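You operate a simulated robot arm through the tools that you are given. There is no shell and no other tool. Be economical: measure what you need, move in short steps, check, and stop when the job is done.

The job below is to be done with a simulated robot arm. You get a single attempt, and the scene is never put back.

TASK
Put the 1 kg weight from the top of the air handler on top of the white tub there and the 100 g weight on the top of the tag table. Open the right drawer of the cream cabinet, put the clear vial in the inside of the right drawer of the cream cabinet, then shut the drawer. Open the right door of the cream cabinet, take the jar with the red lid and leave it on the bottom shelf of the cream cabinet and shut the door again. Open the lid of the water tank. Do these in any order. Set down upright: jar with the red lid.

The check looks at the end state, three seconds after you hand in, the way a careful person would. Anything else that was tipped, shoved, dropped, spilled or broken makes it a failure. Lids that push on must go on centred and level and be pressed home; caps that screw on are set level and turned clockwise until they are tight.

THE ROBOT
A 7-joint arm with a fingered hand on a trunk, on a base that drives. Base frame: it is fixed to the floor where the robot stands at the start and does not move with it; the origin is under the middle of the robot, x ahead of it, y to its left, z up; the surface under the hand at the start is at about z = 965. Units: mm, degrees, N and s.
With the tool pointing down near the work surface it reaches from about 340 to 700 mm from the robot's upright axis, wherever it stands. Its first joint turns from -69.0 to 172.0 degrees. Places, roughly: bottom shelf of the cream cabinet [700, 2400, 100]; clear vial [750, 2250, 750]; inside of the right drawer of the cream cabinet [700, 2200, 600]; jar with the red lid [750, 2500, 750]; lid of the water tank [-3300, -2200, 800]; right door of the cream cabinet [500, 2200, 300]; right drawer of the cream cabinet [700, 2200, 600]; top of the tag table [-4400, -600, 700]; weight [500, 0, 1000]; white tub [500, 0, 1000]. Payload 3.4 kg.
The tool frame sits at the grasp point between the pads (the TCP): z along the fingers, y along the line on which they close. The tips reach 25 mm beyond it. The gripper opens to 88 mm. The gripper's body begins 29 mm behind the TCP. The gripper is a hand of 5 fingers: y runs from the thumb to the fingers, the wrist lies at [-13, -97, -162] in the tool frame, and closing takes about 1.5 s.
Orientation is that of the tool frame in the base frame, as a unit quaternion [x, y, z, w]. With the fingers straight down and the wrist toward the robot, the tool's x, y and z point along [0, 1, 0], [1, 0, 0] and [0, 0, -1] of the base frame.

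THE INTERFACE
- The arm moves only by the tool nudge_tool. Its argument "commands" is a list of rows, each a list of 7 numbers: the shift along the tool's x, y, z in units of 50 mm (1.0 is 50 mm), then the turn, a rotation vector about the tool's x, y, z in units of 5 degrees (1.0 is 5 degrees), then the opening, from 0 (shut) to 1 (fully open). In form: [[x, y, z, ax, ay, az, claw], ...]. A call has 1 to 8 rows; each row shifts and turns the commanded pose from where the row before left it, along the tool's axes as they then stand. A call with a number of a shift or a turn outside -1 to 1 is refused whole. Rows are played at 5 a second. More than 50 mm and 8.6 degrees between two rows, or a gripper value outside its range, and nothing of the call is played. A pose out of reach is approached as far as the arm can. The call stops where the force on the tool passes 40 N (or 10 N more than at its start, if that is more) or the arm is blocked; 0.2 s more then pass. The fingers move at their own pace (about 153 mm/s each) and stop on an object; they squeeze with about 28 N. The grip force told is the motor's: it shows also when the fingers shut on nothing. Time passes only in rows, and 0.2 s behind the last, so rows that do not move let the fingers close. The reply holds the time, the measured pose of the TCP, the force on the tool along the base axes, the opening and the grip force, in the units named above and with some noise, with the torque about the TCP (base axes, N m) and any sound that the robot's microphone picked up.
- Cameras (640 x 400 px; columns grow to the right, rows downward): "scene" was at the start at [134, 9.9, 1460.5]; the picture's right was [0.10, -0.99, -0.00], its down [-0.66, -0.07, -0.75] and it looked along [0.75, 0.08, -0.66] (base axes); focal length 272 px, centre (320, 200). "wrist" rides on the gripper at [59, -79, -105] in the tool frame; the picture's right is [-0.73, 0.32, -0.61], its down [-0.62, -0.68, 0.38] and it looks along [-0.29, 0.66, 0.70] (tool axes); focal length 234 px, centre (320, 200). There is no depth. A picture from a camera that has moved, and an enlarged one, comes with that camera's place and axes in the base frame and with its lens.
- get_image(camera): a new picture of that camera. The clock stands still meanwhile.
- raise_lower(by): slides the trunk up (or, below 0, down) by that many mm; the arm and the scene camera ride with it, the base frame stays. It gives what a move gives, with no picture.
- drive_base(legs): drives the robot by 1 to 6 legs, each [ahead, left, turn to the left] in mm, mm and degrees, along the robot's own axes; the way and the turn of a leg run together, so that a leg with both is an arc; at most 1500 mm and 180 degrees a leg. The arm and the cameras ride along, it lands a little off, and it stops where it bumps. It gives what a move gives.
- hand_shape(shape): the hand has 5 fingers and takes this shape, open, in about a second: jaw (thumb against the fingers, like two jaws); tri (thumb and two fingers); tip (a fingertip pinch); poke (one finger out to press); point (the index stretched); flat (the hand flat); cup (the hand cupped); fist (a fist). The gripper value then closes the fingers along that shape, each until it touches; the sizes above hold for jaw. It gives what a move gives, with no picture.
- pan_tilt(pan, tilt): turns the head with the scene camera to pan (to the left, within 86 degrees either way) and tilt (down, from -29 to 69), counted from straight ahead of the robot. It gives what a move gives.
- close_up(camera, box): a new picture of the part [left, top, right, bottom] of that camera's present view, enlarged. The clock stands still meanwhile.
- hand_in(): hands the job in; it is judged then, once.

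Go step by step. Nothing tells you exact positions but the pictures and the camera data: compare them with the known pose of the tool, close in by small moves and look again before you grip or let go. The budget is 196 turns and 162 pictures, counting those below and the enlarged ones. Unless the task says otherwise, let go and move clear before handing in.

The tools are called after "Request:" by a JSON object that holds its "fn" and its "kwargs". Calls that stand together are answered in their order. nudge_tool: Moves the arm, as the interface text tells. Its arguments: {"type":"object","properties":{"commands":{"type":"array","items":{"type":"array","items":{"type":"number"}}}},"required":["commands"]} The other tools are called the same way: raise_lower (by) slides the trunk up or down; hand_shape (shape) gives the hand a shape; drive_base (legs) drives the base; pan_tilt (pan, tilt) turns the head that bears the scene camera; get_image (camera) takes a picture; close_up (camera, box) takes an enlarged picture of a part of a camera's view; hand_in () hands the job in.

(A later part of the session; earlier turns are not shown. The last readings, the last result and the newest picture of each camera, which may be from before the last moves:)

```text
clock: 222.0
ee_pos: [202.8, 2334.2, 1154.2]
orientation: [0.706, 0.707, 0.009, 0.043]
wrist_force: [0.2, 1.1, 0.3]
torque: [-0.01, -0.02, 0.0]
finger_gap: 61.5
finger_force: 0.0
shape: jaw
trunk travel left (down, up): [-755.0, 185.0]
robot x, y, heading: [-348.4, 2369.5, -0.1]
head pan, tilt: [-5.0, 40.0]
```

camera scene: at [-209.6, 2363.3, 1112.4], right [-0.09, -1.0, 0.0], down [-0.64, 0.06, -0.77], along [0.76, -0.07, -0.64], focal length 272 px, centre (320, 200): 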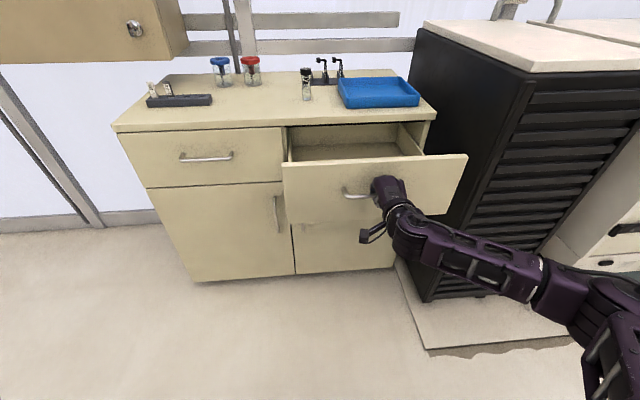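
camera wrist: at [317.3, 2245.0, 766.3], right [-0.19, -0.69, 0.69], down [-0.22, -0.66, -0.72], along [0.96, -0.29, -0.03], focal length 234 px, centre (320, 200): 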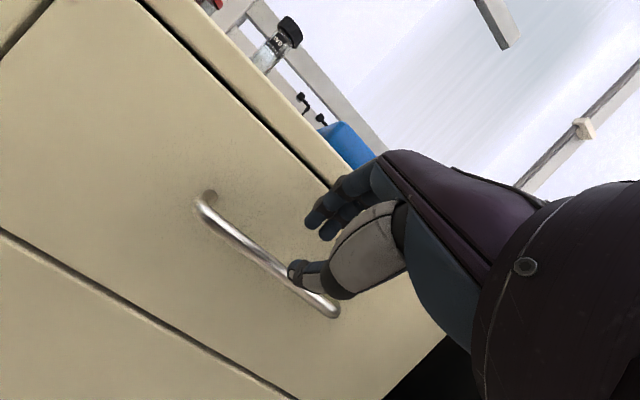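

Straightening the hand and driving in toward the vial (hand stays high above the open drawer).

Request:
{"fn": "nudge_tool", "kwargs": {"commands": [[0, 0, 0, 1, 0, 0, 0.7], [0, 0, 0, 0, 0, 0, 0.7]]}}

Request:
{"fn": "drive_base", "kwargs": {"legs": [[370, 0, 0]]}}

Request:
{"fn": "get_image", "kwargs": {"camera": "scene"}}

Request:
{"fn": "get_image", "kwargs": {"camera": "wrist"}}

```text
clock: 222.6
ee_pos: [201.7, 2335.6, 1154.4]
orientation: [0.706, 0.708, -0.022, 0.012]
wrist_force: [0.0, -0.7, 0.5]
torque: [-0.01, -0.02, -0.01]
finger_gap: 61.6
finger_force: 0.0
shape: jaw
trunk travel left (down, up): [-755.0, 185.0]
robot x, y, heading: [-346.3, 2369.1, -0.5]
head pan, tilt: [-5.0, 40.0]
```

```text
clock: 224.9
ee_pos: [571.4, 2334.8, 1153.1]
orientation: [0.705, 0.709, -0.021, 0.012]
wrist_force: [-1.0, 0.6, 0.2]
torque: [0.01, 0.0, 0.01]
finger_gap: 61.3
finger_force: 0.0
shape: jaw
trunk travel left (down, up): [-755.0, 185.0]
robot x, y, heading: [23.2, 2368.6, -0.1]
head pan, tilt: [-5.0, 40.0]
```

```text
58 pictures are left
camera scene: at [157.9, 2362.7, 1492.6], right [-0.09, -1.0, 0.0], down [-0.64, 0.06, -0.77], along [0.76, -0.07, -0.64], focal length 272 px, centre (320, 200)
```

scene: 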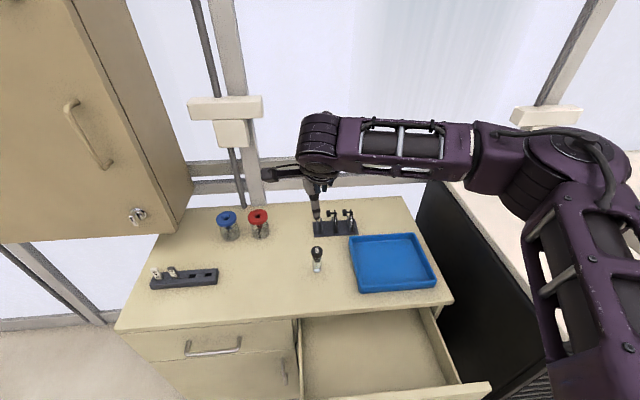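

```text
57 pictures are left
camera wrist: at [492.5, 2398.0, 1259.0], right [0.33, -0.69, 0.64], down [-0.68, -0.64, -0.34], along [0.65, -0.32, -0.69], focal length 234 px, centre (320, 200)
```

wrist: 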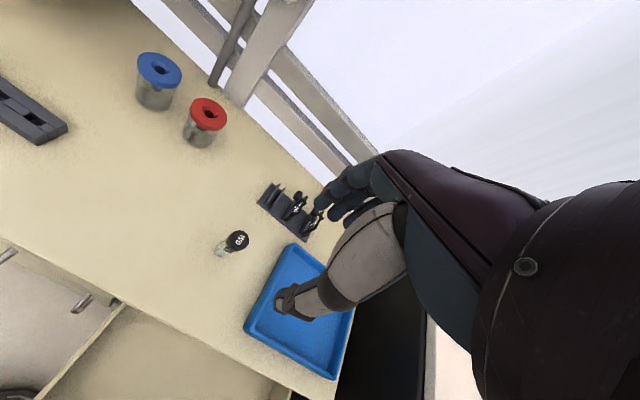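

Vial at [647,2328]. Levelling the hand and moving above it.

Request:
{"fn": "nudge_tool", "kwargs": {"commands": [[-0.05, 0.7, 0.3, 0, 0.54, 0, 0.55], [-0.05, 0.7, 0.6, 0, 0, 0, 0.55], [0, 0.1, 0.9, 0, 0, 0, 0.55], [0, 0, 0.9, 0, 0, 0, 0.55], [0, 0, 0.9, 0, 0, 0, 0.55], [0, 0, 0.7, 0, 0, 0, 0.55], [0, 0, 0, 0, 0, 0, 0.55]]}}

Request:
{"fn": "get_image", "kwargs": {"camera": "wrist"}}

```text
clock: 226.6
ee_pos: [644.6, 2330.4, 938.8]
orientation: [0.706, 0.708, -0.005, -0.004]
wrist_force: [-0.5, 0.1, 0.0]
torque: [-0.01, -0.01, -0.01]
finger_gap: 48.9
finger_force: 0.1
shape: jaw
trunk travel left (down, up): [-755.0, 185.0]
robot x, y, heading: [23.0, 2369.2, -0.1]
head pan, tilt: [-5.0, 40.0]
```

```text
56 pictures are left
camera wrist: at [566.9, 2389.0, 1047.1], right [0.33, -0.72, 0.6], down [-0.68, -0.63, -0.37], along [0.65, -0.29, -0.7], focal length 234 px, centre (320, 200)
```

wrist: 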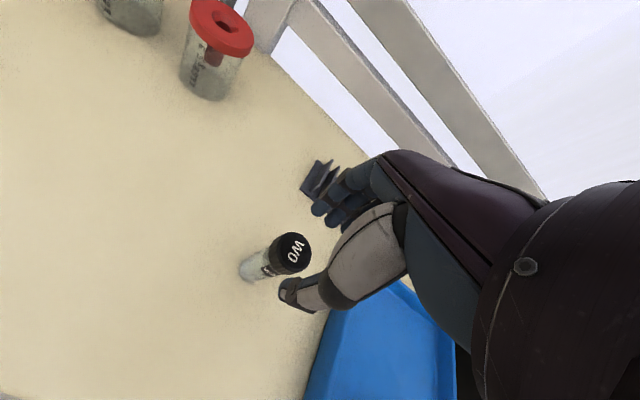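

Descending onto the vial and closing.

Request:
{"fn": "nudge_tool", "kwargs": {"commands": [[-0.07, 0.12, 0.4, 0, 0, 0, 0.55], [0, 0, 0.5, 0, 0, 0, 0.55], [0, 0, 0.5, 0, 0, 0, 0.55], [0, 0, 0, 0, 0, 0, 0.55]]}}

Request:
{"fn": "close_up", "kwargs": {"camera": "wrist", "box": [220, 140, 420, 340]}}

```text
clock: 227.6
ee_pos: [649.7, 2326.8, 868.1]
orientation: [0.706, 0.709, -0.004, -0.005]
wrist_force: [0.7, -1.0, 0.1]
torque: [-0.02, -0.01, -0.02]
finger_gap: 48.9
finger_force: 0.0
shape: jaw
trunk travel left (down, up): [-755.0, 185.0]
robot x, y, heading: [23.6, 2369.7, -0.2]
head pan, tilt: [-5.0, 40.0]
```

```text
2.00 times, centred on (320, 240) of wrist
camera zoom: at [571.3, 2384.7, 975.5], right [0.33, -0.72, 0.6], down [-0.68, -0.63, -0.37], along [0.65, -0.29, -0.7], focal length 468 px, centre (320, 120)
```

zoom: 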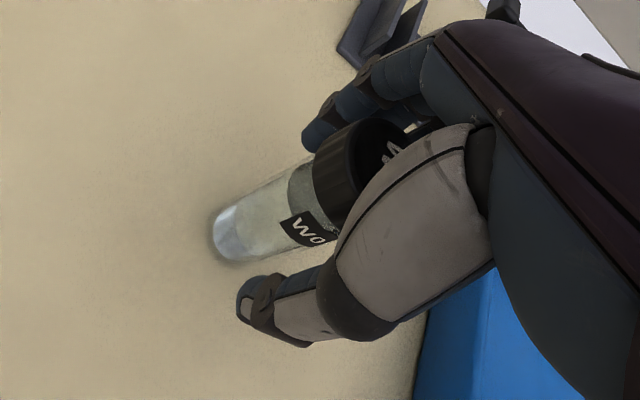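

Request:
{"fn": "nudge_tool", "kwargs": {"commands": [[0, 0, 0, 0, 0, 0, 0], [0, 0, 0, 0, 0, 0, 0], [0, 0, 0, 0, 0, 0, 0], [0, 0, 0, 0, 0, 0, 0], [0, 0, -0.4, 0, 0, 0, 0], [0, 0, -0.8, 0, 0, 0, 0], [0, 0, -0.8, 0, 0, 0, 0], [0, 0, 0, 0, 0, 0, 0]]}}

Request:
{"fn": "close_up", "kwargs": {"camera": "wrist", "box": [220, 140, 420, 340]}}

```text
clock: 229.3
ee_pos: [652.8, 2326.5, 965.9]
orientation: [0.705, 0.709, -0.004, -0.005]
wrist_force: [0.2, 1.0, -0.7]
torque: [-0.01, 0.02, 0.03]
finger_gap: 20.1
finger_force: 27.7
shape: jaw
trunk travel left (down, up): [-755.0, 185.0]
robot x, y, heading: [21.6, 2370.2, -0.2]
head pan, tilt: [-5.0, 40.0]
```

```text
2.00 times, centred on (320, 240) of wrist
camera zoom: at [572.8, 2385.0, 1074.2], right [0.33, -0.72, 0.6], down [-0.68, -0.63, -0.37], along [0.65, -0.29, -0.7], focal length 468 px, centre (320, 120)
```

zoom: 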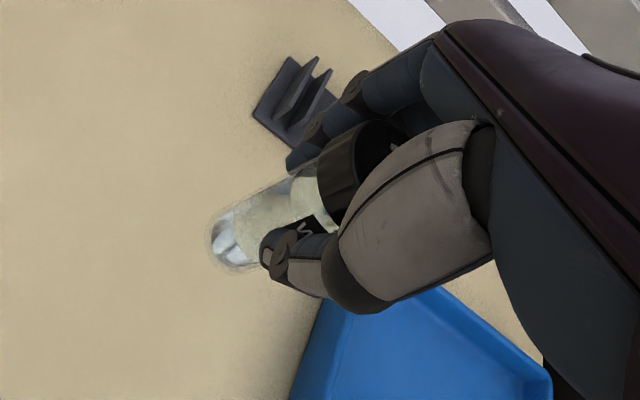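

Vial held. Backing the base so the vial hangs over the open drawer, then shifting right to its middle.

Request:
{"fn": "drive_base", "kwargs": {"legs": [[-235, 0, 0]]}}

Request:
{"fn": "nudge_tool", "kwargs": {"commands": [[-0.7, 0, 0, 0, 0, 0, 0], [-0.8, 0, 0, 0, 0, 0, 0], [-0.3, 0, 0, 0, 0, 0, 0], [0, 0, 0, 0, 0, 0, 0]]}}

Request:
{"fn": "get_image", "kwargs": {"camera": "wrist"}}

Request:
{"fn": "get_image", "kwargs": {"camera": "scene"}}

```text
clock: 231.1
ee_pos: [413.1, 2327.5, 967.0]
orientation: [0.706, 0.709, -0.004, -0.006]
wrist_force: [0.4, -0.7, -0.4]
torque: [0.01, 0.0, -0.02]
finger_gap: 19.8
finger_force: 28.1
shape: jaw
trunk travel left (down, up): [-755.0, 185.0]
robot x, y, heading: [-212.9, 2370.6, -0.1]
head pan, tilt: [-5.0, 40.0]
```

```text
clock: 232.1
ee_pos: [412.2, 2236.0, 968.3]
orientation: [0.705, 0.709, -0.006, -0.005]
wrist_force: [-0.4, -0.3, -1.1]
torque: [-0.01, -0.01, 0.01]
finger_gap: 20.0
finger_force: 27.9
shape: jaw
trunk travel left (down, up): [-755.0, 185.0]
robot x, y, heading: [-215.7, 2367.2, -0.3]
head pan, tilt: [-5.0, 40.0]
```

```text
53 pictures are left
camera wrist: at [333.9, 2294.7, 1075.0], right [0.34, -0.72, 0.6], down [-0.68, -0.63, -0.37], along [0.65, -0.29, -0.71], focal length 234 px, centre (320, 200)
```

wrist: 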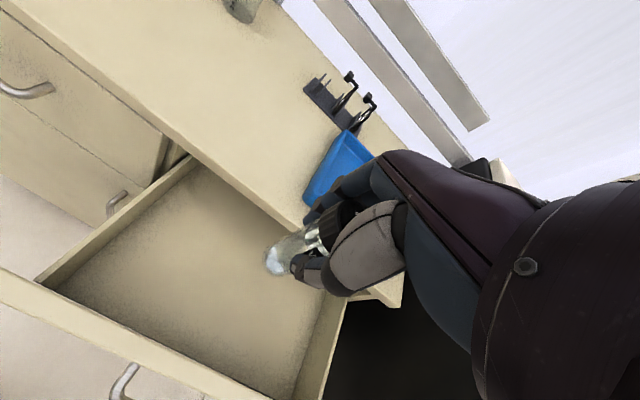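

```text
52 pictures are left
camera scene: at [-79.8, 2363.1, 1492.6], right [-0.09, -1.0, 0.0], down [-0.64, 0.06, -0.77], along [0.76, -0.07, -0.64], focal length 272 px, centre (320, 200)
```

scene: 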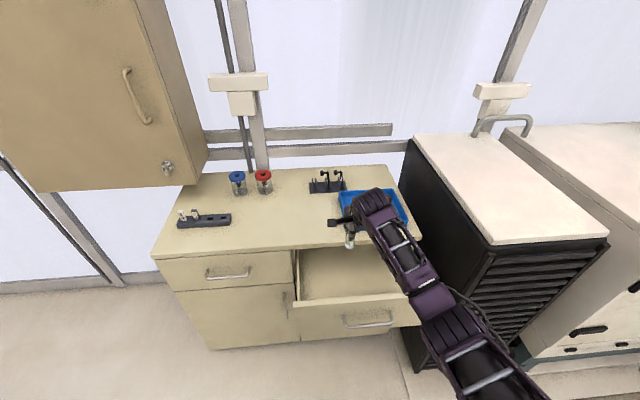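

The vial hangs over the middle of the open drawer. Lowering with the trunk.

Request:
{"fn": "raise_lower", "kwargs": {"by": -210}}

Request:
{"fn": "get_image", "kwargs": {"camera": "wrist"}}

```text
clock: 234.4
ee_pos: [411.8, 2236.7, 758.0]
orientation: [0.705, 0.709, -0.005, -0.006]
wrist_force: [-0.3, 0.0, -0.7]
torque: [0.04, 0.03, 0.02]
finger_gap: 20.0
finger_force: 27.9
shape: jaw
trunk travel left (down, up): [-545.0, 395.0]
robot x, y, heading: [-211.7, 2371.8, -0.4]
head pan, tilt: [-5.0, 40.0]
```

```text
51 pictures are left
camera wrist: at [333.9, 2295.0, 865.2], right [0.33, -0.72, 0.6], down [-0.68, -0.63, -0.37], along [0.65, -0.29, -0.7], focal length 234 px, centre (320, 200)
```

wrist: 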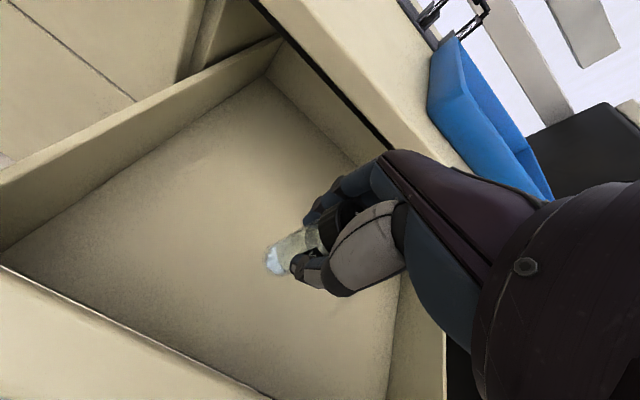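

Request:
{"fn": "nudge_tool", "kwargs": {"commands": [[0, 0, 0.25, 0, 0, 0, 0], [0, 0, 0.2, 0, 0, 0, 0], [0, 0, 0.06, 0, 0, 0, 0], [0, 0, 0.06, 0, 0, 0, 0], [0, 0, 0, 0, 0, 0, 0]]}}

Request:
{"fn": "close_up", "kwargs": {"camera": "wrist", "box": [220, 180, 380, 320]}}

```text
clock: 235.6
ee_pos: [412.2, 2235.9, 728.3]
orientation: [0.705, 0.709, -0.005, -0.005]
wrist_force: [0.1, -0.3, -0.2]
torque: [0.01, 0.02, 0.0]
finger_gap: 19.9
finger_force: 27.6
shape: jaw
trunk travel left (down, up): [-545.0, 395.0]
robot x, y, heading: [-217.2, 2370.5, 0.1]
head pan, tilt: [-5.0, 40.0]
```

```text
2.86 times, centred on (300, 250) of wrist
camera zoom: at [333.4, 2294.3, 835.9], right [0.33, -0.72, 0.6], down [-0.68, -0.63, -0.37], along [0.65, -0.29, -0.7], focal length 669 px, centre (377, 57)
```

zoom: 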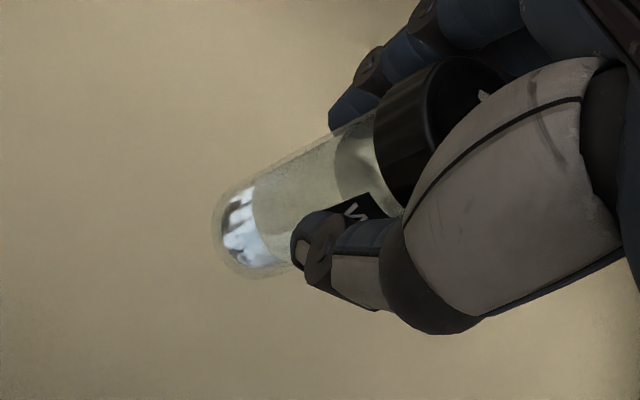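

Request:
{"fn": "nudge_tool", "kwargs": {"commands": [[0, 0, 0.05, 0, 0, 0, 0], [0, 0, 0.05, 0, 0, 0, 0], [0, 0, 0.05, 0, 0, 0, 0], [0, 0, 0, 0, 0, 0, 0]]}}

```text
clock: 236.6
ee_pos: [411.6, 2236.4, 721.7]
orientation: [0.705, 0.709, -0.005, -0.006]
wrist_force: [-0.5, 0.6, -0.1]
torque: [0.0, 0.0, -0.01]
finger_gap: 20.0
finger_force: 28.1
shape: jaw
trunk travel left (down, up): [-545.0, 395.0]
robot x, y, heading: [-216.3, 2370.1, -0.0]
head pan, tilt: [-5.0, 40.0]
```

Request:
{"fn": "nudge_tool", "kwargs": {"commands": [[0, 0, 0.05, 0, 0, 0, 0], [0, 0, 0.05, 0, 0, 0, 0], [0, 0, 0, 0, 0, 0, 0]]}}

Request:
{"fn": "nudge_tool", "kwargs": {"commands": [[0, 0, 0.05, 0, 0, 0, 0], [0, 0, 0, 0, 0, 0, 0]]}}

Request:
{"fn": "nudge_tool", "kwargs": {"commands": [[0, 0, 0.05, 0, 0, 0, 0], [0, 0, 0, 0, 0, 0, 0]]}}

```text
clock: 237.4
ee_pos: [413.1, 2237.6, 715.6]
orientation: [0.706, 0.709, -0.004, -0.005]
wrist_force: [-0.4, -0.1, -0.4]
torque: [-0.01, 0.0, -0.01]
finger_gap: 19.7
finger_force: 28.0
shape: jaw
trunk travel left (down, up): [-545.0, 395.0]
robot x, y, heading: [-215.0, 2372.0, 0.0]
head pan, tilt: [-5.0, 40.0]
```

```text
clock: 238.0
ee_pos: [412.3, 2237.0, 711.3]
orientation: [0.705, 0.709, -0.005, -0.005]
wrist_force: [-0.3, 1.0, -0.7]
torque: [0.0, -0.02, 0.01]
finger_gap: 20.1
finger_force: 27.5
shape: jaw
trunk travel left (down, up): [-545.0, 395.0]
robot x, y, heading: [-212.4, 2367.2, -0.0]
head pan, tilt: [-5.0, 40.0]
```

```text
clock: 238.6
ee_pos: [412.3, 2238.3, 710.3]
orientation: [0.705, 0.709, -0.005, -0.004]
wrist_force: [-0.3, -0.5, -0.5]
torque: [0.02, 0.03, 0.01]
finger_gap: 20.0
finger_force: 27.9
shape: jaw
trunk travel left (down, up): [-545.0, 395.0]
robot x, y, heading: [-216.4, 2369.9, -0.3]
head pan, tilt: [-5.0, 40.0]
```

Request:
{"fn": "nudge_tool", "kwargs": {"commands": [[0, 0, 0.06, 0, 0, 0, 0], [0, 0, 0.06, 0, 0, 0, 0], [0, 0, 0, 0, 0, 0, 0]]}}

Request:
{"fn": "nudge_tool", "kwargs": {"commands": [[0, 0, 0.06, 0, 0, 0, 0], [0, 0, 0, 0, 0, 0, 0]]}}

Request:
{"fn": "get_image", "kwargs": {"camera": "wrist"}}

```text
clock: 239.4
ee_pos: [411.4, 2237.3, 703.8]
orientation: [0.705, 0.709, -0.005, -0.005]
wrist_force: [0.0, 0.0, 0.0]
torque: [-0.02, 0.03, 0.03]
finger_gap: 19.9
finger_force: 27.9
shape: jaw
trunk travel left (down, up): [-545.0, 395.0]
robot x, y, heading: [-215.0, 2370.8, -0.2]
head pan, tilt: [-5.0, 40.0]
```

```text
clock: 240.0
ee_pos: [410.9, 2239.2, 702.2]
orientation: [0.705, 0.709, -0.004, -0.005]
wrist_force: [-0.4, 0.4, -0.5]
torque: [0.04, -0.01, -0.01]
finger_gap: 19.6
finger_force: 27.9
shape: jaw
trunk travel left (down, up): [-545.0, 395.0]
robot x, y, heading: [-213.2, 2372.3, -0.2]
head pan, tilt: [-5.0, 40.0]
```

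```text
49 pictures are left
camera wrist: at [332.7, 2295.6, 809.4], right [0.33, -0.72, 0.6], down [-0.68, -0.63, -0.37], along [0.65, -0.29, -0.7], focal length 234 px, centre (320, 200)
```

wrist: 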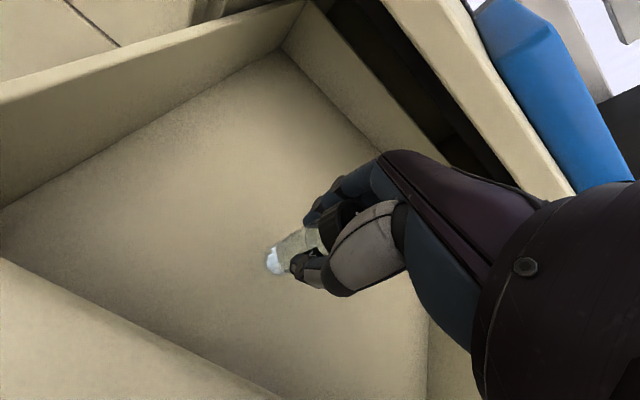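

The drawer floor is deeper than thought (z≈590), and a vertical wrist would meet the drawer front. I'll tilt the hand back 15–20° so the wrist rises over the drawer, then go lower.

Request:
{"fn": "nudge_tool", "kwargs": {"commands": [[0, 0.1, 0, 1, 0, 0, 0], [0, 0.1, 0, 1, 0, 0, 0], [0, 0.1, 0, 1, 0, 0, 0], [0, 0.07, 0.2, 0.6, 0, 0, 0], [0, 0.1, 0.28, 0, 0, 0, 0], [0, 0.1, 0.28, 0, 0, 0, 0], [0, 0, 0, 0, 0, 0, 0]]}}

Request:
{"fn": "get_image", "kwargs": {"camera": "scene"}}

Request:
{"fn": "get_image", "kwargs": {"camera": "wrist"}}

```text
clock: 241.7
ee_pos: [430.4, 2238.7, 671.7]
orientation: [0.697, 0.701, -0.106, -0.108]
wrist_force: [0.3, 1.8, 24.9]
torque: [-0.01, 0.2, -0.01]
finger_gap: 22.7
finger_force: 27.5
shape: jaw
trunk travel left (down, up): [-545.0, 395.0]
robot x, y, heading: [-214.1, 2370.6, -0.1]
head pan, tilt: [-5.0, 40.0]
stopped in row 7: the force on the tool passed its limit at 40 N (the readings are from after the stop); the commanded pose is now the measured one
```

```text
48 pictures are left
camera scene: at [-83.5, 2364.2, 1283.0], right [-0.09, -1.0, 0.0], down [-0.64, 0.06, -0.77], along [0.76, -0.07, -0.64], focal length 272 px, centre (320, 200)
```

scene: 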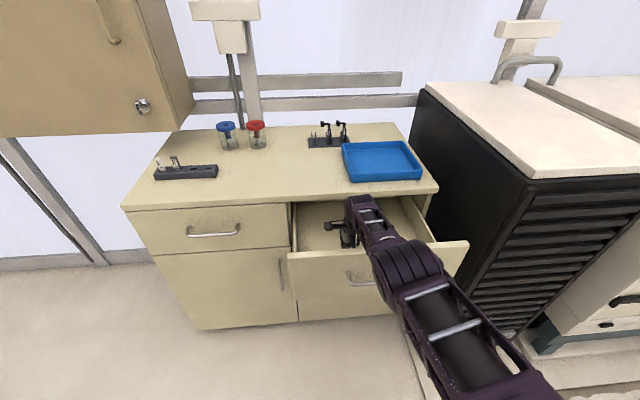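

```text
47 pictures are left
camera wrist: at [385.5, 2296.1, 796.0], right [0.49, -0.72, 0.48], down [-0.76, -0.63, -0.16], along [0.42, -0.28, -0.86], focal length 234 px, centre (320, 200)
```

wrist: 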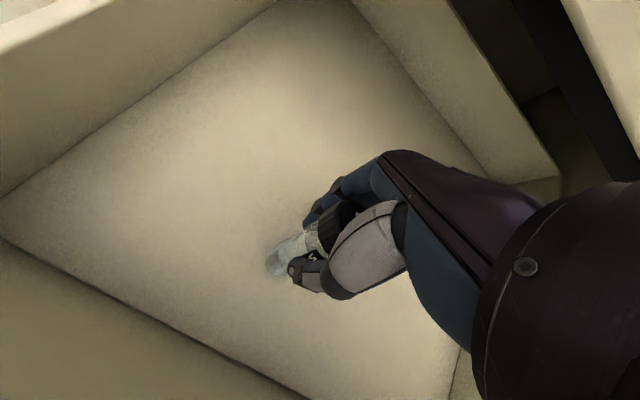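

The vial touched the drawer floor. Easing off, uprighting it partly, then checking.

Request:
{"fn": "nudge_tool", "kwargs": {"commands": [[0, -0.02, -0.06, 0, 0, 0, 0], [0, -0.08, -0.02, -0.7, 0, 0, 0], [0, -0.08, -0.02, -0.7, 0, 0, 0], [0, -0.05, 0, -0.4, 0, 0, 0], [0, 0, 0, 0, 0, 0, 0]]}}

Request:
{"fn": "close_up", "kwargs": {"camera": "wrist", "box": [220, 160, 420, 330]}}

```text
clock: 242.9
ee_pos: [417.8, 2236.8, 672.2]
orientation: [0.703, 0.706, -0.056, -0.056]
wrist_force: [0.2, 0.6, 6.3]
torque: [0.03, 0.0, 0.0]
finger_gap: 21.8
finger_force: 27.9
shape: jaw
trunk travel left (down, up): [-545.0, 395.0]
robot x, y, heading: [-215.9, 2369.9, -0.1]
head pan, tilt: [-5.0, 40.0]
```

```text
2.35 times, centred on (320, 245) of wrist
camera zoom: at [356.0, 2294.8, 790.2], right [0.42, -0.72, 0.55], down [-0.73, -0.63, -0.27], along [0.54, -0.29, -0.79], focal length 551 px, centre (320, 94)
```

zoom: 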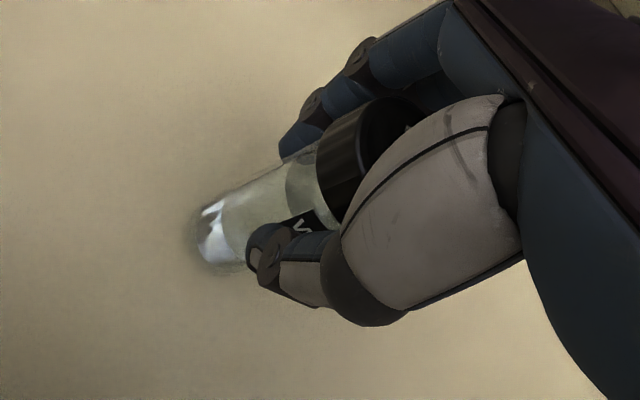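

Request:
{"fn": "nudge_tool", "kwargs": {"commands": [[0, 0, 0, 0, 0, 0, 0.3], [0, 0, 0, 0, 0, 0, 0.4], [0, 0, 0, 0, 0, 0, 0.5], [0, 0, 0, 0, 0, 0, 0.55]]}}

Request:
{"fn": "close_up", "kwargs": {"camera": "wrist", "box": [220, 160, 420, 330]}}

```text
clock: 243.9
ee_pos: [419.1, 2236.6, 671.5]
orientation: [0.703, 0.707, -0.057, -0.057]
wrist_force: [-0.3, 0.0, 0.2]
torque: [0.02, -0.03, 0.02]
finger_gap: 47.9
finger_force: 0.0
shape: jaw
trunk travel left (down, up): [-545.0, 395.0]
robot x, y, heading: [-214.1, 2367.9, -0.3]
head pan, tilt: [-5.0, 40.0]
```

```text
2.35 times, centred on (320, 245) of wrist
camera zoom: at [357.0, 2294.8, 789.7], right [0.42, -0.72, 0.55], down [-0.73, -0.63, -0.27], along [0.54, -0.28, -0.79], focal length 551 px, centre (320, 94)
```

zoom: 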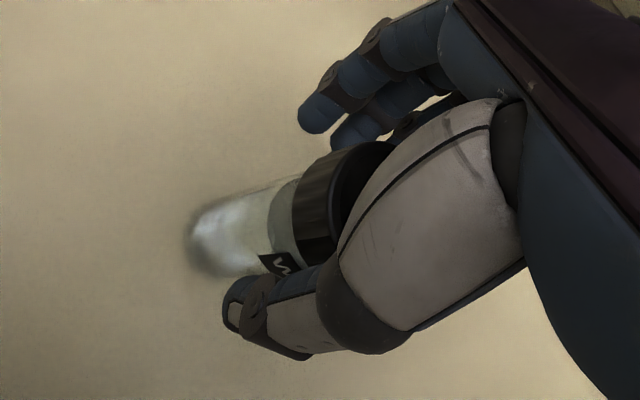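

The vial stands upright in the drawer. Withdrawing straight up.

Request:
{"fn": "nudge_tool", "kwargs": {"commands": [[0, -0.08, -0.2, 0, 0, 0, 0.55], [0, -0.06, -0.4, 0, 0, 0, 0.55], [0, -0.12, -0.8, 0, 0, 0, 0.55], [0, -0.14, -0.9, 0, 0, 0, 0.55], [0, -0.14, -0.9, -1, 0, 0, 0.55], [0, 0, -0.9, -0.8, 0, 0, 0.55], [0, 0, -0.8, 0, 0, 0, 0.55]]}}

Request:
{"fn": "get_image", "kwargs": {"camera": "scene"}}

```text
clock: 245.5
ee_pos: [420.6, 2236.5, 918.6]
orientation: [0.705, 0.709, 0.001, -0.003]
wrist_force: [0.1, 0.3, -0.2]
torque: [0.03, -0.01, 0.01]
finger_gap: 48.2
finger_force: 0.0
shape: jaw
trunk travel left (down, up): [-545.0, 395.0]
robot x, y, heading: [-214.3, 2369.0, 0.2]
head pan, tilt: [-5.0, 40.0]
```

```text
44 pictures are left
camera scene: at [-80.7, 2363.7, 1282.6], right [-0.09, -1.0, 0.0], down [-0.64, 0.06, -0.77], along [0.76, -0.07, -0.64], focal length 272 px, centre (320, 200)
```

scene: 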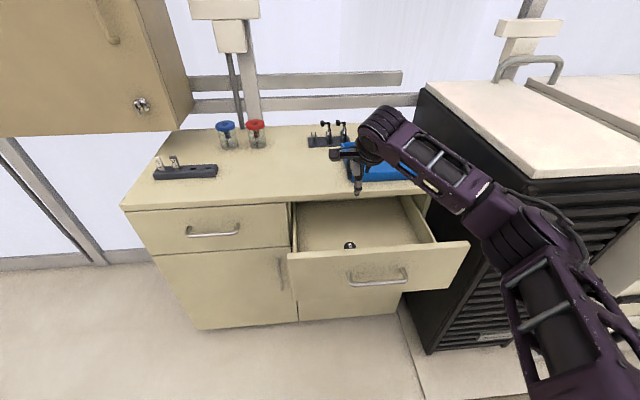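

Vial standing in the drawer. To close it: back off, make a closed hand pitched 30°, lower in front of the handle and push with the base.

Request:
{"fn": "drive_base", "kwargs": {"legs": [[-270, 0, 0]]}}

Request:
{"fn": "nudge_tool", "kwargs": {"commands": [[-0.3, 0, 0, -1, 0, 0, 0], [-0.3, 0, 0, -1, 0, 0, 0], [-0.3, 0, 0, -1, 0, 0, 0], [-0.1, 0, 0, -1, 0, 0, 0], [0, 0, 0, -1, 0, 0, 0], [0, 0, 0, -1, 0, 0, 0], [0, 0, 0, 0, 0, 0, 0]]}}

Request:
{"fn": "raise_lower", "kwargs": {"by": -210}}

Request:
{"fn": "get_image", "kwargs": {"camera": "scene"}}

```text
clock: 247.4
ee_pos: [149.6, 2233.2, 917.9]
orientation: [0.707, 0.708, 0.0, 0.0]
wrist_force: [0.9, -0.4, 0.0]
torque: [0.01, -0.03, 0.0]
finger_gap: 47.9
finger_force: 0.0
shape: jaw
trunk travel left (down, up): [-545.0, 395.0]
robot x, y, heading: [-485.2, 2370.5, -0.6]
head pan, tilt: [-5.0, 40.0]
```

```text
clock: 249.0
ee_pos: [149.6, 2182.3, 917.3]
orientation: [0.684, 0.683, 0.183, 0.182]
wrist_force: [0.1, 0.3, 0.6]
torque: [0.0, -0.01, -0.03]
finger_gap: 0.0
finger_force: 27.7
shape: jaw
trunk travel left (down, up): [-545.0, 395.0]
robot x, y, heading: [-486.6, 2368.4, -0.3]
head pan, tilt: [-5.0, 40.0]
```

```text
clock: 251.2
ee_pos: [150.4, 2182.9, 706.9]
orientation: [0.683, 0.683, 0.183, 0.182]
wrist_force: [0.3, 0.2, -0.5]
torque: [-0.02, 0.01, 0.02]
finger_gap: 0.0
finger_force: 27.9
shape: jaw
trunk travel left (down, up): [-335.0, 605.0]
robot x, y, heading: [-485.6, 2369.7, -0.6]
head pan, tilt: [-5.0, 40.0]
```

```text
43 pictures are left
camera scene: at [-350.8, 2363.9, 1072.6], right [-0.1, -1.0, 0.0], down [-0.64, 0.06, -0.77], along [0.76, -0.07, -0.64], focal length 272 px, centre (320, 200)
```

scene: 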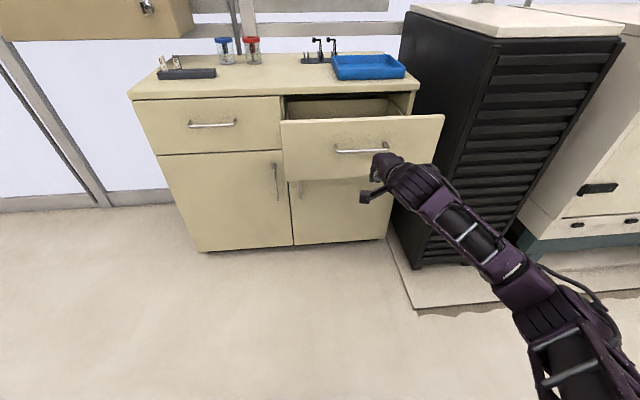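

Request:
{"fn": "drive_base", "kwargs": {"legs": [[95, 0, 0], [130, 0, 0], [70, 0, 0]]}}

Request:
{"fn": "get_image", "kwargs": {"camera": "scene"}}

```text
clock: 253.8
ee_pos: [444.7, 2180.1, 706.2]
orientation: [0.683, 0.684, 0.182, 0.18]
wrist_force: [0.2, 0.2, -0.3]
torque: [-0.01, -0.02, 0.0]
finger_gap: 0.0
finger_force: 28.3
shape: jaw
trunk travel left (down, up): [-335.0, 605.0]
robot x, y, heading: [-194.4, 2367.2, -0.4]
head pan, tilt: [-5.0, 40.0]
```

```text
42 pictures are left
camera scene: at [-55.4, 2361.3, 1072.5], right [-0.1, -1.0, 0.0], down [-0.64, 0.06, -0.77], along [0.76, -0.07, -0.64], focal length 272 px, centre (320, 200)
```

scene: 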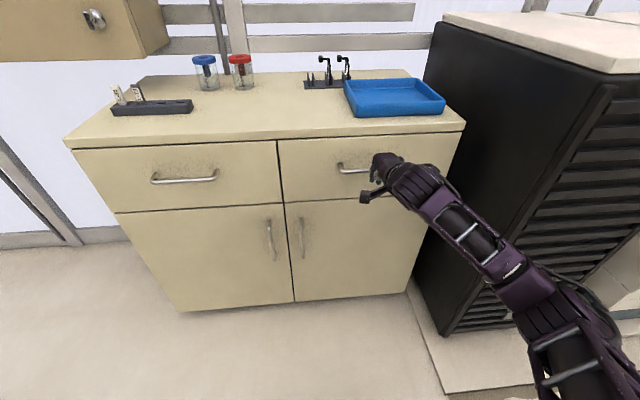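

Nearly shut. Pressing further until resistance to be sure it is fully home.

Request:
{"fn": "nudge_tool", "kwargs": {"commands": [[0, 0.13, 0.075, 0, 0, 0, 0], [0, 0.13, 0.075, 0, 0, 0, 0], [0, 0.1, 0.058, 0, 0, 0, 0], [0, 0.1, 0.058, 0, 0, 0, 0], [0, 0.1, 0.058, 0, 0, 0, 0], [0, 0, 0, 0, 0, 0, 0]]}}

Request:
{"fn": "close_up", "kwargs": {"camera": "scene", "box": [200, 110, 480, 330]}}

```text
clock: 254.9
ee_pos: [465.0, 2180.0, 706.8]
orientation: [0.684, 0.684, 0.182, 0.179]
wrist_force: [-29.7, 1.2, 2.4]
torque: [-0.06, 0.24, -0.09]
finger_gap: 0.0
finger_force: 27.3
shape: jaw
trunk travel left (down, up): [-335.0, 605.0]
robot x, y, heading: [-192.0, 2368.2, -0.5]
head pan, tilt: [-5.0, 40.0]
stopped in row 5: the force on the tool passed its limit at 44 N (the readings are from after the stop); the commanded pose is now the measured one
```

```text
1.82 times, centred on (340, 220) of scene
camera zoom: at [-61.9, 2361.4, 1073.4], right [-0.1, -1.0, 0.0], down [-0.64, 0.06, -0.77], along [0.77, -0.08, -0.64], focal length 495 px, centre (284, 164)
```

zoom: 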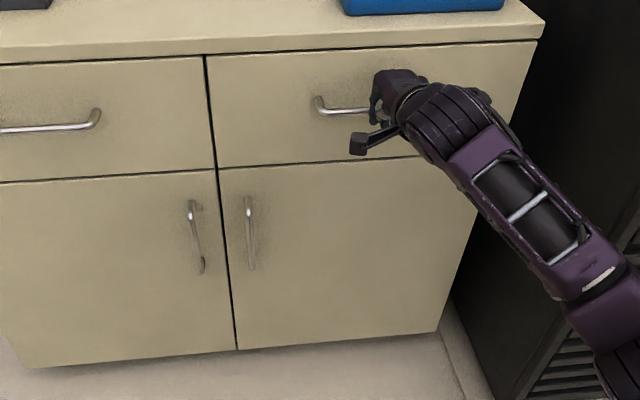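

The drawer is shut. Next the right door: its vertical handle bar is at about [485,2366], z≈395–545. I'll back off and turn the hand sideways (closing axis horizontal) and pitch it forward.

Request:
{"fn": "drive_base", "kwargs": {"legs": [[-300, 0, 0]]}}

Request:
{"fn": "nudge_tool", "kwargs": {"commands": [[0, 0, 0, 1, 0, 0, 0.5], [0, 0, 0, 1, 0, 0, 0.5], [0, 0, 0, 1, 0, 0, 0.5], [0, 0, 0, 1, 0, 0, 0.5], [0, 0, 0, 1, 0, 0, 0.5], [0, 0, 0, 1, 0, 0, 0.5]]}}

Request:
{"fn": "nudge_tool", "kwargs": {"commands": [[0, 0, 0, 0, 0, -1, 0.5], [0, 0, 0, 0, 0, -1, 0.5], [0, 0, 0, 0, 0, -1, 0.5], [0, 0, 0, 0, 0, -1, 0.5], [0, 0, 0, 0, 0, -1, 0.5], [0, 0, 0, 0, 0, -1, 0.5], [0, 0, 0, 0, 0, -1, 0.5], [0, 0, 0, 0, 0, -1, 0.5]]}}

Request:
{"fn": "nudge_tool", "kwargs": {"commands": [[0, 0, 0, 0, 0, -1, 0.5], [0, 0, 0, 0, 0, -1, 0.5], [0, 0, 0, 0, 0, -1, 0.5], [0, 0, 0, 0, 0, -1, 0.5], [0, 0, 0, 0, 0, -1, 0.5], [0, 0, 0, 0, 0, -1, 0.5], [0, 0, 0, 0, 0, -1, 0.5], [0, 0, 0, 0, 0, -1, 0.5]]}}

```text
clock: 256.9
ee_pos: [167.9, 2185.3, 704.5]
orientation: [0.683, 0.685, 0.181, 0.178]
wrist_force: [-0.3, 0.3, 0.3]
torque: [-0.03, 0.0, 0.0]
finger_gap: 0.1
finger_force: 27.8
shape: jaw
trunk travel left (down, up): [-335.0, 605.0]
robot x, y, heading: [-493.8, 2373.9, -0.6]
head pan, tilt: [-5.0, 40.0]
```

```text
clock: 258.3
ee_pos: [169.5, 2185.0, 703.9]
orientation: [0.706, 0.708, -0.003, -0.005]
wrist_force: [-0.3, -0.6, 0.3]
torque: [-0.01, 0.03, 0.02]
finger_gap: 43.7
finger_force: 0.1
shape: jaw
trunk travel left (down, up): [-335.0, 605.0]
robot x, y, heading: [-491.5, 2372.1, -0.6]
head pan, tilt: [-5.0, 40.0]
```

```text
clock: 260.1
ee_pos: [168.4, 2184.9, 705.1]
orientation: [0.421, 0.907, 0.0, -0.006]
wrist_force: [-0.2, 0.2, 0.0]
torque: [0.02, -0.03, 0.02]
finger_gap: 43.9
finger_force: 0.0
shape: jaw
trunk travel left (down, up): [-335.0, 605.0]
robot x, y, heading: [-488.5, 2370.5, -0.4]
head pan, tilt: [-5.0, 40.0]
```

```text
clock: 261.9
ee_pos: [140.8, 2209.7, 696.8]
orientation: [0.096, 0.995, 0.002, -0.012]
wrist_force: [-0.1, -0.2, 0.3]
torque: [0.0, 0.01, -0.02]
finger_gap: 43.8
finger_force: 0.1
shape: jaw
out of reach, approached as far as the arm can: row 5, 6, 8
trunk travel left (down, up): [-335.0, 605.0]
robot x, y, heading: [-492.2, 2373.7, -0.4]
head pan, tilt: [-5.0, 40.0]
```

Yaw is nearly there. Now pitching the fingers forward while moving to the left.

Request:
{"fn": "nudge_tool", "kwargs": {"commands": [[0, 0.4, 0, 0, -1, 0, 0.5], [0, 0.4, 0, 0, -1, 0, 0.5], [0, 0.4, 0, 0, -1, 0, 0.5], [0, 0.4, 0, 0, -1, 0, 0.5], [0, 0.4, 0, 0, -1, 0, 0.5], [0, 0.4, 0, 0, -1, 0, 0.5], [0, 0.4, 0, 0, -1, 0, 0.5], [0, 0.4, 0, 0, -1, 0, 0.5]]}}

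Request:
{"fn": "nudge_tool", "kwargs": {"commands": [[0, 0, 0, 0, -1, 0, 0.5], [0, 0, 0, 0, -1, 0, 0.5], [0, 0, 0, 0, -1, 0, 0.5], [0, 0, 0, 0, -1, 0, 0.5], [0, 0, 0, 0, -1, 0, 0.5], [0, 0, 0, 0, -1, 0, 0.5], [0, 0, 0, 0, -1, 0, 0.5], [0, 0, 0, 0, -1, 0, 0.5]]}}

Request:
{"fn": "get_image", "kwargs": {"camera": "scene"}}

```text
clock: 263.7
ee_pos: [168.6, 2368.2, 697.3]
orientation: [0.081, 0.937, -0.028, 0.337]
wrist_force: [0.5, 0.9, -0.5]
torque: [0.01, 0.02, 0.06]
finger_gap: 43.4
finger_force: 0.0
shape: jaw
trunk travel left (down, up): [-335.0, 605.0]
robot x, y, heading: [-493.2, 2373.8, -0.3]
head pan, tilt: [-5.0, 40.0]
```

```text
clock: 265.5
ee_pos: [168.9, 2366.1, 695.1]
orientation: [0.067, 0.766, -0.055, 0.637]
wrist_force: [-0.3, -0.3, 0.8]
torque: [-0.01, 0.01, 0.0]
finger_gap: 44.0
finger_force: 0.0
shape: jaw
trunk travel left (down, up): [-335.0, 605.0]
robot x, y, heading: [-491.3, 2370.6, -0.4]
head pan, tilt: [-5.0, 40.0]
```

```text
40 pictures are left
camera scene: at [-357.2, 2364.1, 1072.6], right [-0.09, -1.0, 0.0], down [-0.64, 0.06, -0.77], along [0.76, -0.07, -0.64], focal length 272 px, centre (320, 200)
```

scene: 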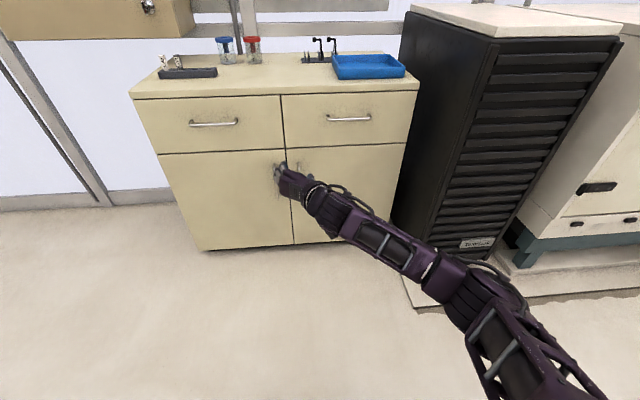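

The hand points forward with its closing axis horizontal. I'll yaw it slightly left, lower to the door handle's height and drive closer.

Request:
{"fn": "nudge_tool", "kwargs": {"commands": [[0, 0, 0, -1, -1, 0, 0.6], [0, 0, 0, -1, 0, 0, 0.6], [0, 0, 0, -1, 0, 0, 0.6], [0, 0, 0, 0, 0, 0, 0.6]]}}

Request:
{"fn": "raise_lower", "kwargs": {"by": -225}}

Request:
{"fn": "drive_base", "kwargs": {"legs": [[225, 0, 0]]}}

Request:
{"fn": "get_image", "kwargs": {"camera": "wrist"}}

Request:
{"fn": "get_image", "kwargs": {"camera": "scene"}}

```text
clock: 266.5
ee_pos: [168.1, 2366.8, 695.6]
orientation: [-0.023, 0.739, 0.041, 0.672]
wrist_force: [0.1, 0.4, -0.2]
torque: [0.0, -0.01, 0.0]
finger_gap: 52.6
finger_force: 0.0
shape: jaw
trunk travel left (down, up): [-335.0, 605.0]
robot x, y, heading: [-494.8, 2368.5, -0.4]
head pan, tilt: [-5.0, 40.0]
```

```text
clock: 268.9
ee_pos: [166.7, 2365.9, 470.7]
orientation: [-0.022, 0.739, 0.041, 0.673]
wrist_force: [-0.1, 0.2, -0.2]
torque: [-0.03, 0.0, -0.02]
finger_gap: 52.7
finger_force: 0.1
shape: jaw
trunk travel left (down, up): [-110.0, 830.0]
robot x, y, heading: [-489.2, 2367.6, -0.6]
head pan, tilt: [-5.0, 40.0]
```

```text
clock: 270.6
ee_pos: [392.2, 2364.9, 469.4]
orientation: [-0.022, 0.739, 0.04, 0.673]
wrist_force: [0.3, 0.0, 0.7]
torque: [0.0, 0.02, 0.01]
finger_gap: 52.5
finger_force: 0.0
shape: jaw
trunk travel left (down, up): [-110.0, 830.0]
robot x, y, heading: [-268.7, 2366.8, -0.3]
head pan, tilt: [-5.0, 40.0]
```

```text
39 pictures are left
camera wrist: at [289.5, 2278.6, 420.3], right [-0.56, 0.25, 0.79], down [0.5, -0.66, 0.56], along [0.66, 0.71, 0.24], focal length 234 px, centre (320, 200)
```

wrist: 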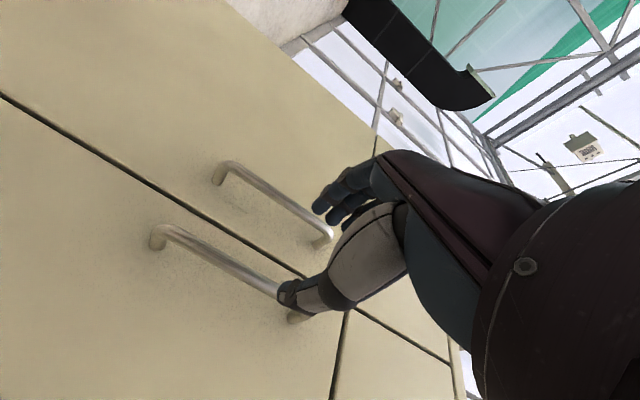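

```text
38 pictures are left
camera scene: at [-133.0, 2362.6, 847.6], right [-0.09, -1.0, 0.0], down [-0.64, 0.06, -0.77], along [0.76, -0.07, -0.64], focal length 272 px, centre (320, 200)
```

scene: 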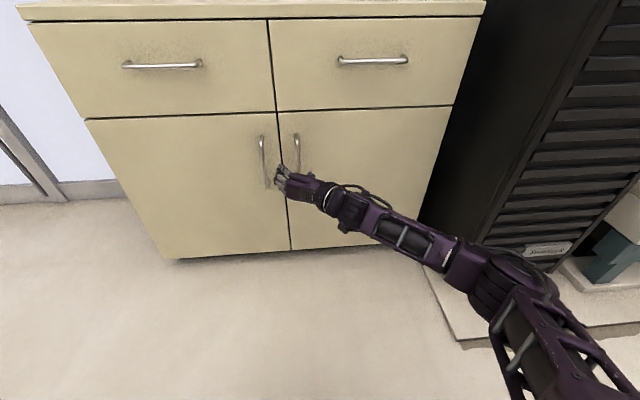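

Bar centre estimated y≈2360. Shifting right a little and moving in.

Request:
{"fn": "nudge_tool", "kwargs": {"commands": [[0, -0.24, 0.5, 0, 0, 0, 0.6], [0, 0, 0.6, 0, 0, 0, 0.6], [0, 0, 0, 0, 0, 0, 0.6]]}}

Request:
{"fn": "close_up", "kwargs": {"camera": "wrist", "box": [180, 130, 420, 350]}}

Request:
{"fn": "close_up", "kwargs": {"camera": "scene", "box": [220, 90, 400, 250]}}

```text
clock: 271.4
ee_pos: [448.3, 2358.8, 465.0]
orientation: [-0.023, 0.738, 0.041, 0.673]
wrist_force: [-0.2, -0.2, -0.4]
torque: [0.03, 0.02, 0.0]
finger_gap: 52.6
finger_force: 0.0
shape: jaw
trunk travel left (down, up): [-110.0, 830.0]
robot x, y, heading: [-269.6, 2368.6, -0.2]
head pan, tilt: [-5.0, 40.0]
```

```text
1.82 times, centred on (300, 240) of wrist
camera zoom: at [344.6, 2272.3, 415.1], right [-0.56, 0.25, 0.79], down [0.5, -0.66, 0.56], along [0.66, 0.71, 0.24], focal length 426 px, centre (356, 127)
```

zoom: 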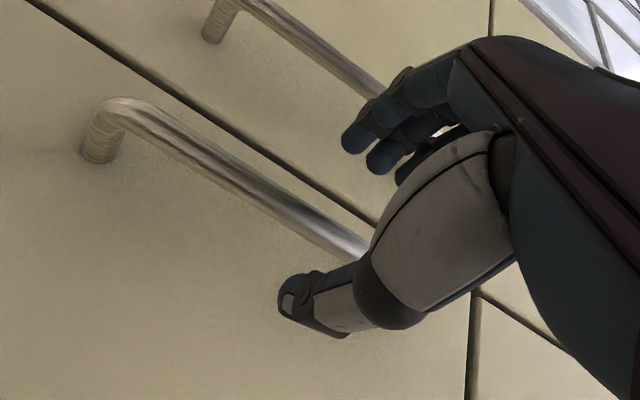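

```text
2.50 times, centred on (310, 170) of scene
camera zoom: at [-132.9, 2362.6, 847.6], right [-0.09, -1.0, 0.0], down [-0.64, 0.06, -0.77], along [0.76, -0.07, -0.64], focal length 681 px, centre (345, 275)
```

zoom: 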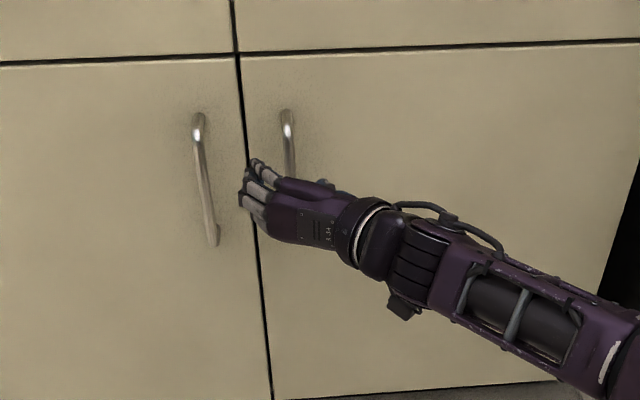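

The bar lies between thumb and fingers. Advancing 25 mm and gripping.

Request:
{"fn": "nudge_tool", "kwargs": {"commands": [[0, 0, 0.25, 0, 0, 0, 0.6], [0, 0, 0.25, 0, 0, 0, 0.6], [0, 0, 0, 0, 0, 0, 0], [0, 0, 0, 0, 0, 0, 0], [0, 0, 0, 0, 0, 0, 0], [0, 0, 0, 0, 0, 0, 0], [0, 0, 0, 0, 0, 0, 0]]}}

Request:
{"fn": "drive_base", "kwargs": {"legs": [[-105, -20, 0]]}}

Request:
{"fn": "get_image", "kwargs": {"camera": "scene"}}

```text
clock: 273.0
ee_pos: [472.7, 2359.5, 461.8]
orientation: [-0.023, 0.739, 0.04, 0.672]
wrist_force: [2.4, -4.3, -1.2]
torque: [-0.12, 0.0, -0.01]
finger_gap: 4.4
finger_force: 27.7
shape: jaw
trunk travel left (down, up): [-110.0, 830.0]
robot x, y, heading: [-266.0, 2366.9, -0.3]
head pan, tilt: [-5.0, 40.0]
```

```text
clock: 274.2
ee_pos: [369.2, 2338.3, 461.3]
orientation: [-0.02, 0.74, 0.038, 0.672]
wrist_force: [7.5, -20.0, -0.4]
torque: [-0.09, -0.01, -0.12]
finger_gap: 5.0
finger_force: 28.3
shape: jaw
trunk travel left (down, up): [-110.0, 830.0]
robot x, y, heading: [-373.7, 2351.5, -0.6]
head pan, tilt: [-5.0, 40.0]
```

```text
35 pictures are left
camera scene: at [-236.7, 2341.7, 847.5], right [-0.1, -1.0, 0.0], down [-0.64, 0.06, -0.77], along [0.76, -0.07, -0.64], focal length 272 px, centre (320, 200)
```

scene: 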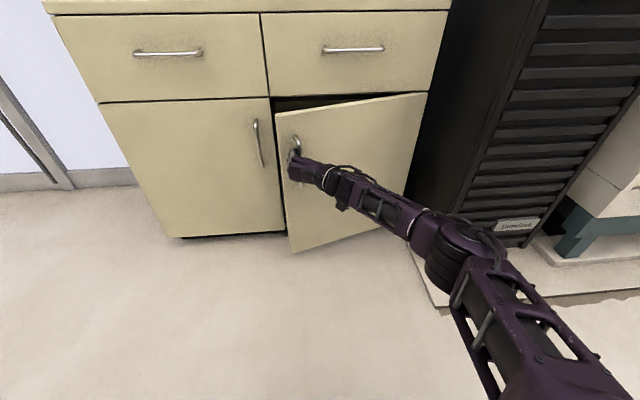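

The door swings. Continuing along the arc, with slight extra shift right to relieve side load, and yawing the hand left.

Request:
{"fn": "drive_base", "kwargs": {"legs": [[-94, -57, 0]]}}

Request:
{"fn": "nudge_tool", "kwargs": {"commands": [[0, 0, 0, -1, 0, 0, 0], [0, 0, 0, -1, 0, 0, 0], [0, 0, 0, -1, 0, 0, 0], [0, 0, 0, -1, 0, 0, 0], [0, 0, 0, 0, 0, 0, 0]]}}

Request:
{"fn": "drive_base", "kwargs": {"legs": [[-76, -77, 0]]}}

Request:
{"fn": "get_image", "kwargs": {"camera": "scene"}}

```text
clock: 275.4
ee_pos: [273.5, 2279.1, 462.5]
orientation: [-0.02, 0.739, 0.037, 0.672]
wrist_force: [6.0, -7.3, -1.7]
torque: [-0.09, 0.01, -0.01]
finger_gap: 4.7
finger_force: 27.4
shape: jaw
trunk travel left (down, up): [-110.0, 830.0]
robot x, y, heading: [-468.1, 2287.8, -0.5]
head pan, tilt: [-5.0, 40.0]
```

```text
clock: 276.6
ee_pos: [264.2, 2274.6, 462.6]
orientation: [-0.133, 0.723, 0.162, 0.658]
wrist_force: [15.4, -18.1, -3.4]
torque: [-0.05, 0.07, -0.04]
finger_gap: 5.4
finger_force: 27.6
shape: jaw
out of reach, approached as far as the arm can: row 4
trunk travel left (down, up): [-110.0, 830.0]
robot x, y, heading: [-469.0, 2293.7, -0.7]
head pan, tilt: [-5.0, 40.0]
```

```text
clock: 277.8
ee_pos: [188.6, 2200.7, 461.8]
orientation: [-0.134, 0.723, 0.163, 0.658]
wrist_force: [28.1, -20.3, -1.5]
torque: [-0.03, -0.02, 0.13]
finger_gap: 7.1
finger_force: 28.1
shape: jaw
trunk travel left (down, up): [-110.0, 830.0]
robot x, y, heading: [-539.3, 2215.4, -0.2]
head pan, tilt: [-5.0, 40.0]
```

```text
34 pictures are left
camera scene: at [-406.2, 2207.4, 847.2], right [-0.09, -1.0, 0.0], down [-0.64, 0.06, -0.76], along [0.76, -0.07, -0.65], focal length 272 px, centre (320, 200)
```

scene: 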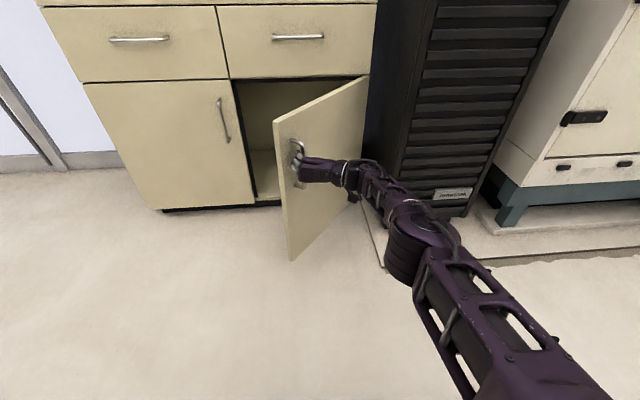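

About 48° open. One more pull along the arc, then I'll release.

Request:
{"fn": "drive_base", "kwargs": {"legs": [[-46, -88, 0], [-27, -84, 0]]}}

Request:
{"fn": "get_image", "kwargs": {"camera": "scene"}}

```text
clock: 279.7
ee_pos: [120.2, 2027.7, 462.5]
orientation: [-0.129, 0.724, 0.154, 0.66]
wrist_force: [18.6, -2.2, -2.6]
torque: [-0.08, -0.02, 0.14]
finger_gap: 4.8
finger_force: 27.5
shape: jaw
trunk travel left (down, up): [-110.0, 830.0]
robot x, y, heading: [-614.7, 2043.3, 0.0]
head pan, tilt: [-5.0, 40.0]
stopped in leg 2: the force on the tool passed its limit at 47 N (the readings are from after the stop); the commanded pose is now the measured one
```

```text
33 pictures are left
camera scene: at [-478.4, 2038.7, 847.2], right [-0.09, -1.0, 0.0], down [-0.64, 0.06, -0.76], along [0.76, -0.07, -0.64], focal length 272 px, centre (320, 200)
```

scene: 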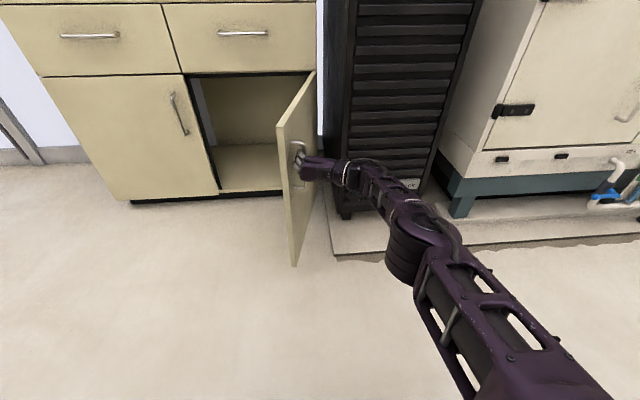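

The door is about 75° open and the bottom shelf is in view. Releasing the handle and backing out.

Request:
{"fn": "nudge_tool", "kwargs": {"commands": [[0, -0.05, 0, 0, 0, 0, 0.2], [0, -0.15, 0, 0, 0, 0, 0.35], [0, -0.1, -0.3, 0, 0, 0, 0.45], [0, 0, -0.5, 0, 0, 0, 0.45], [0, 0, -0.7, 0, 0, 0, 0.45], [0, 0, -0.5, 0, 0, 0, 0.45]]}}

Request:
{"fn": "get_image", "kwargs": {"camera": "scene"}}

```text
clock: 281.1
ee_pos: [30.6, 1975.6, 471.9]
orientation: [-0.131, 0.722, 0.157, 0.661]
wrist_force: [-0.3, -0.2, 0.8]
torque: [-0.04, 0.02, -0.01]
finger_gap: 39.3
finger_force: 0.0
shape: jaw
out of reach, approached as far as the arm can: row 2
trunk travel left (down, up): [-110.0, 830.0]
robot x, y, heading: [-615.9, 2043.6, -0.2]
head pan, tilt: [-5.0, 40.0]
```

```text
32 pictures are left
camera scene: at [-480.3, 2039.0, 847.6], right [-0.09, -1.0, 0.0], down [-0.64, 0.06, -0.77], along [0.76, -0.07, -0.64], focal length 272 px, centre (320, 200)
```

scene: 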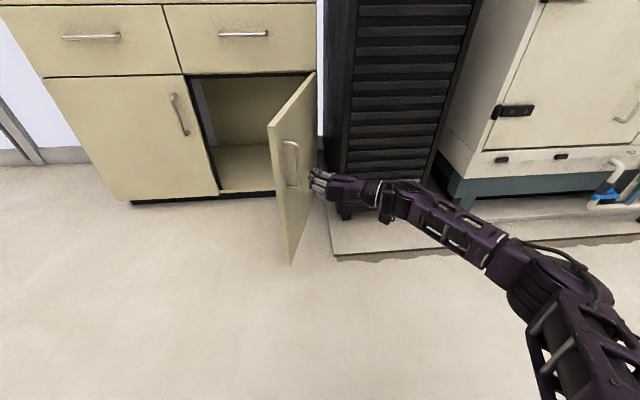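

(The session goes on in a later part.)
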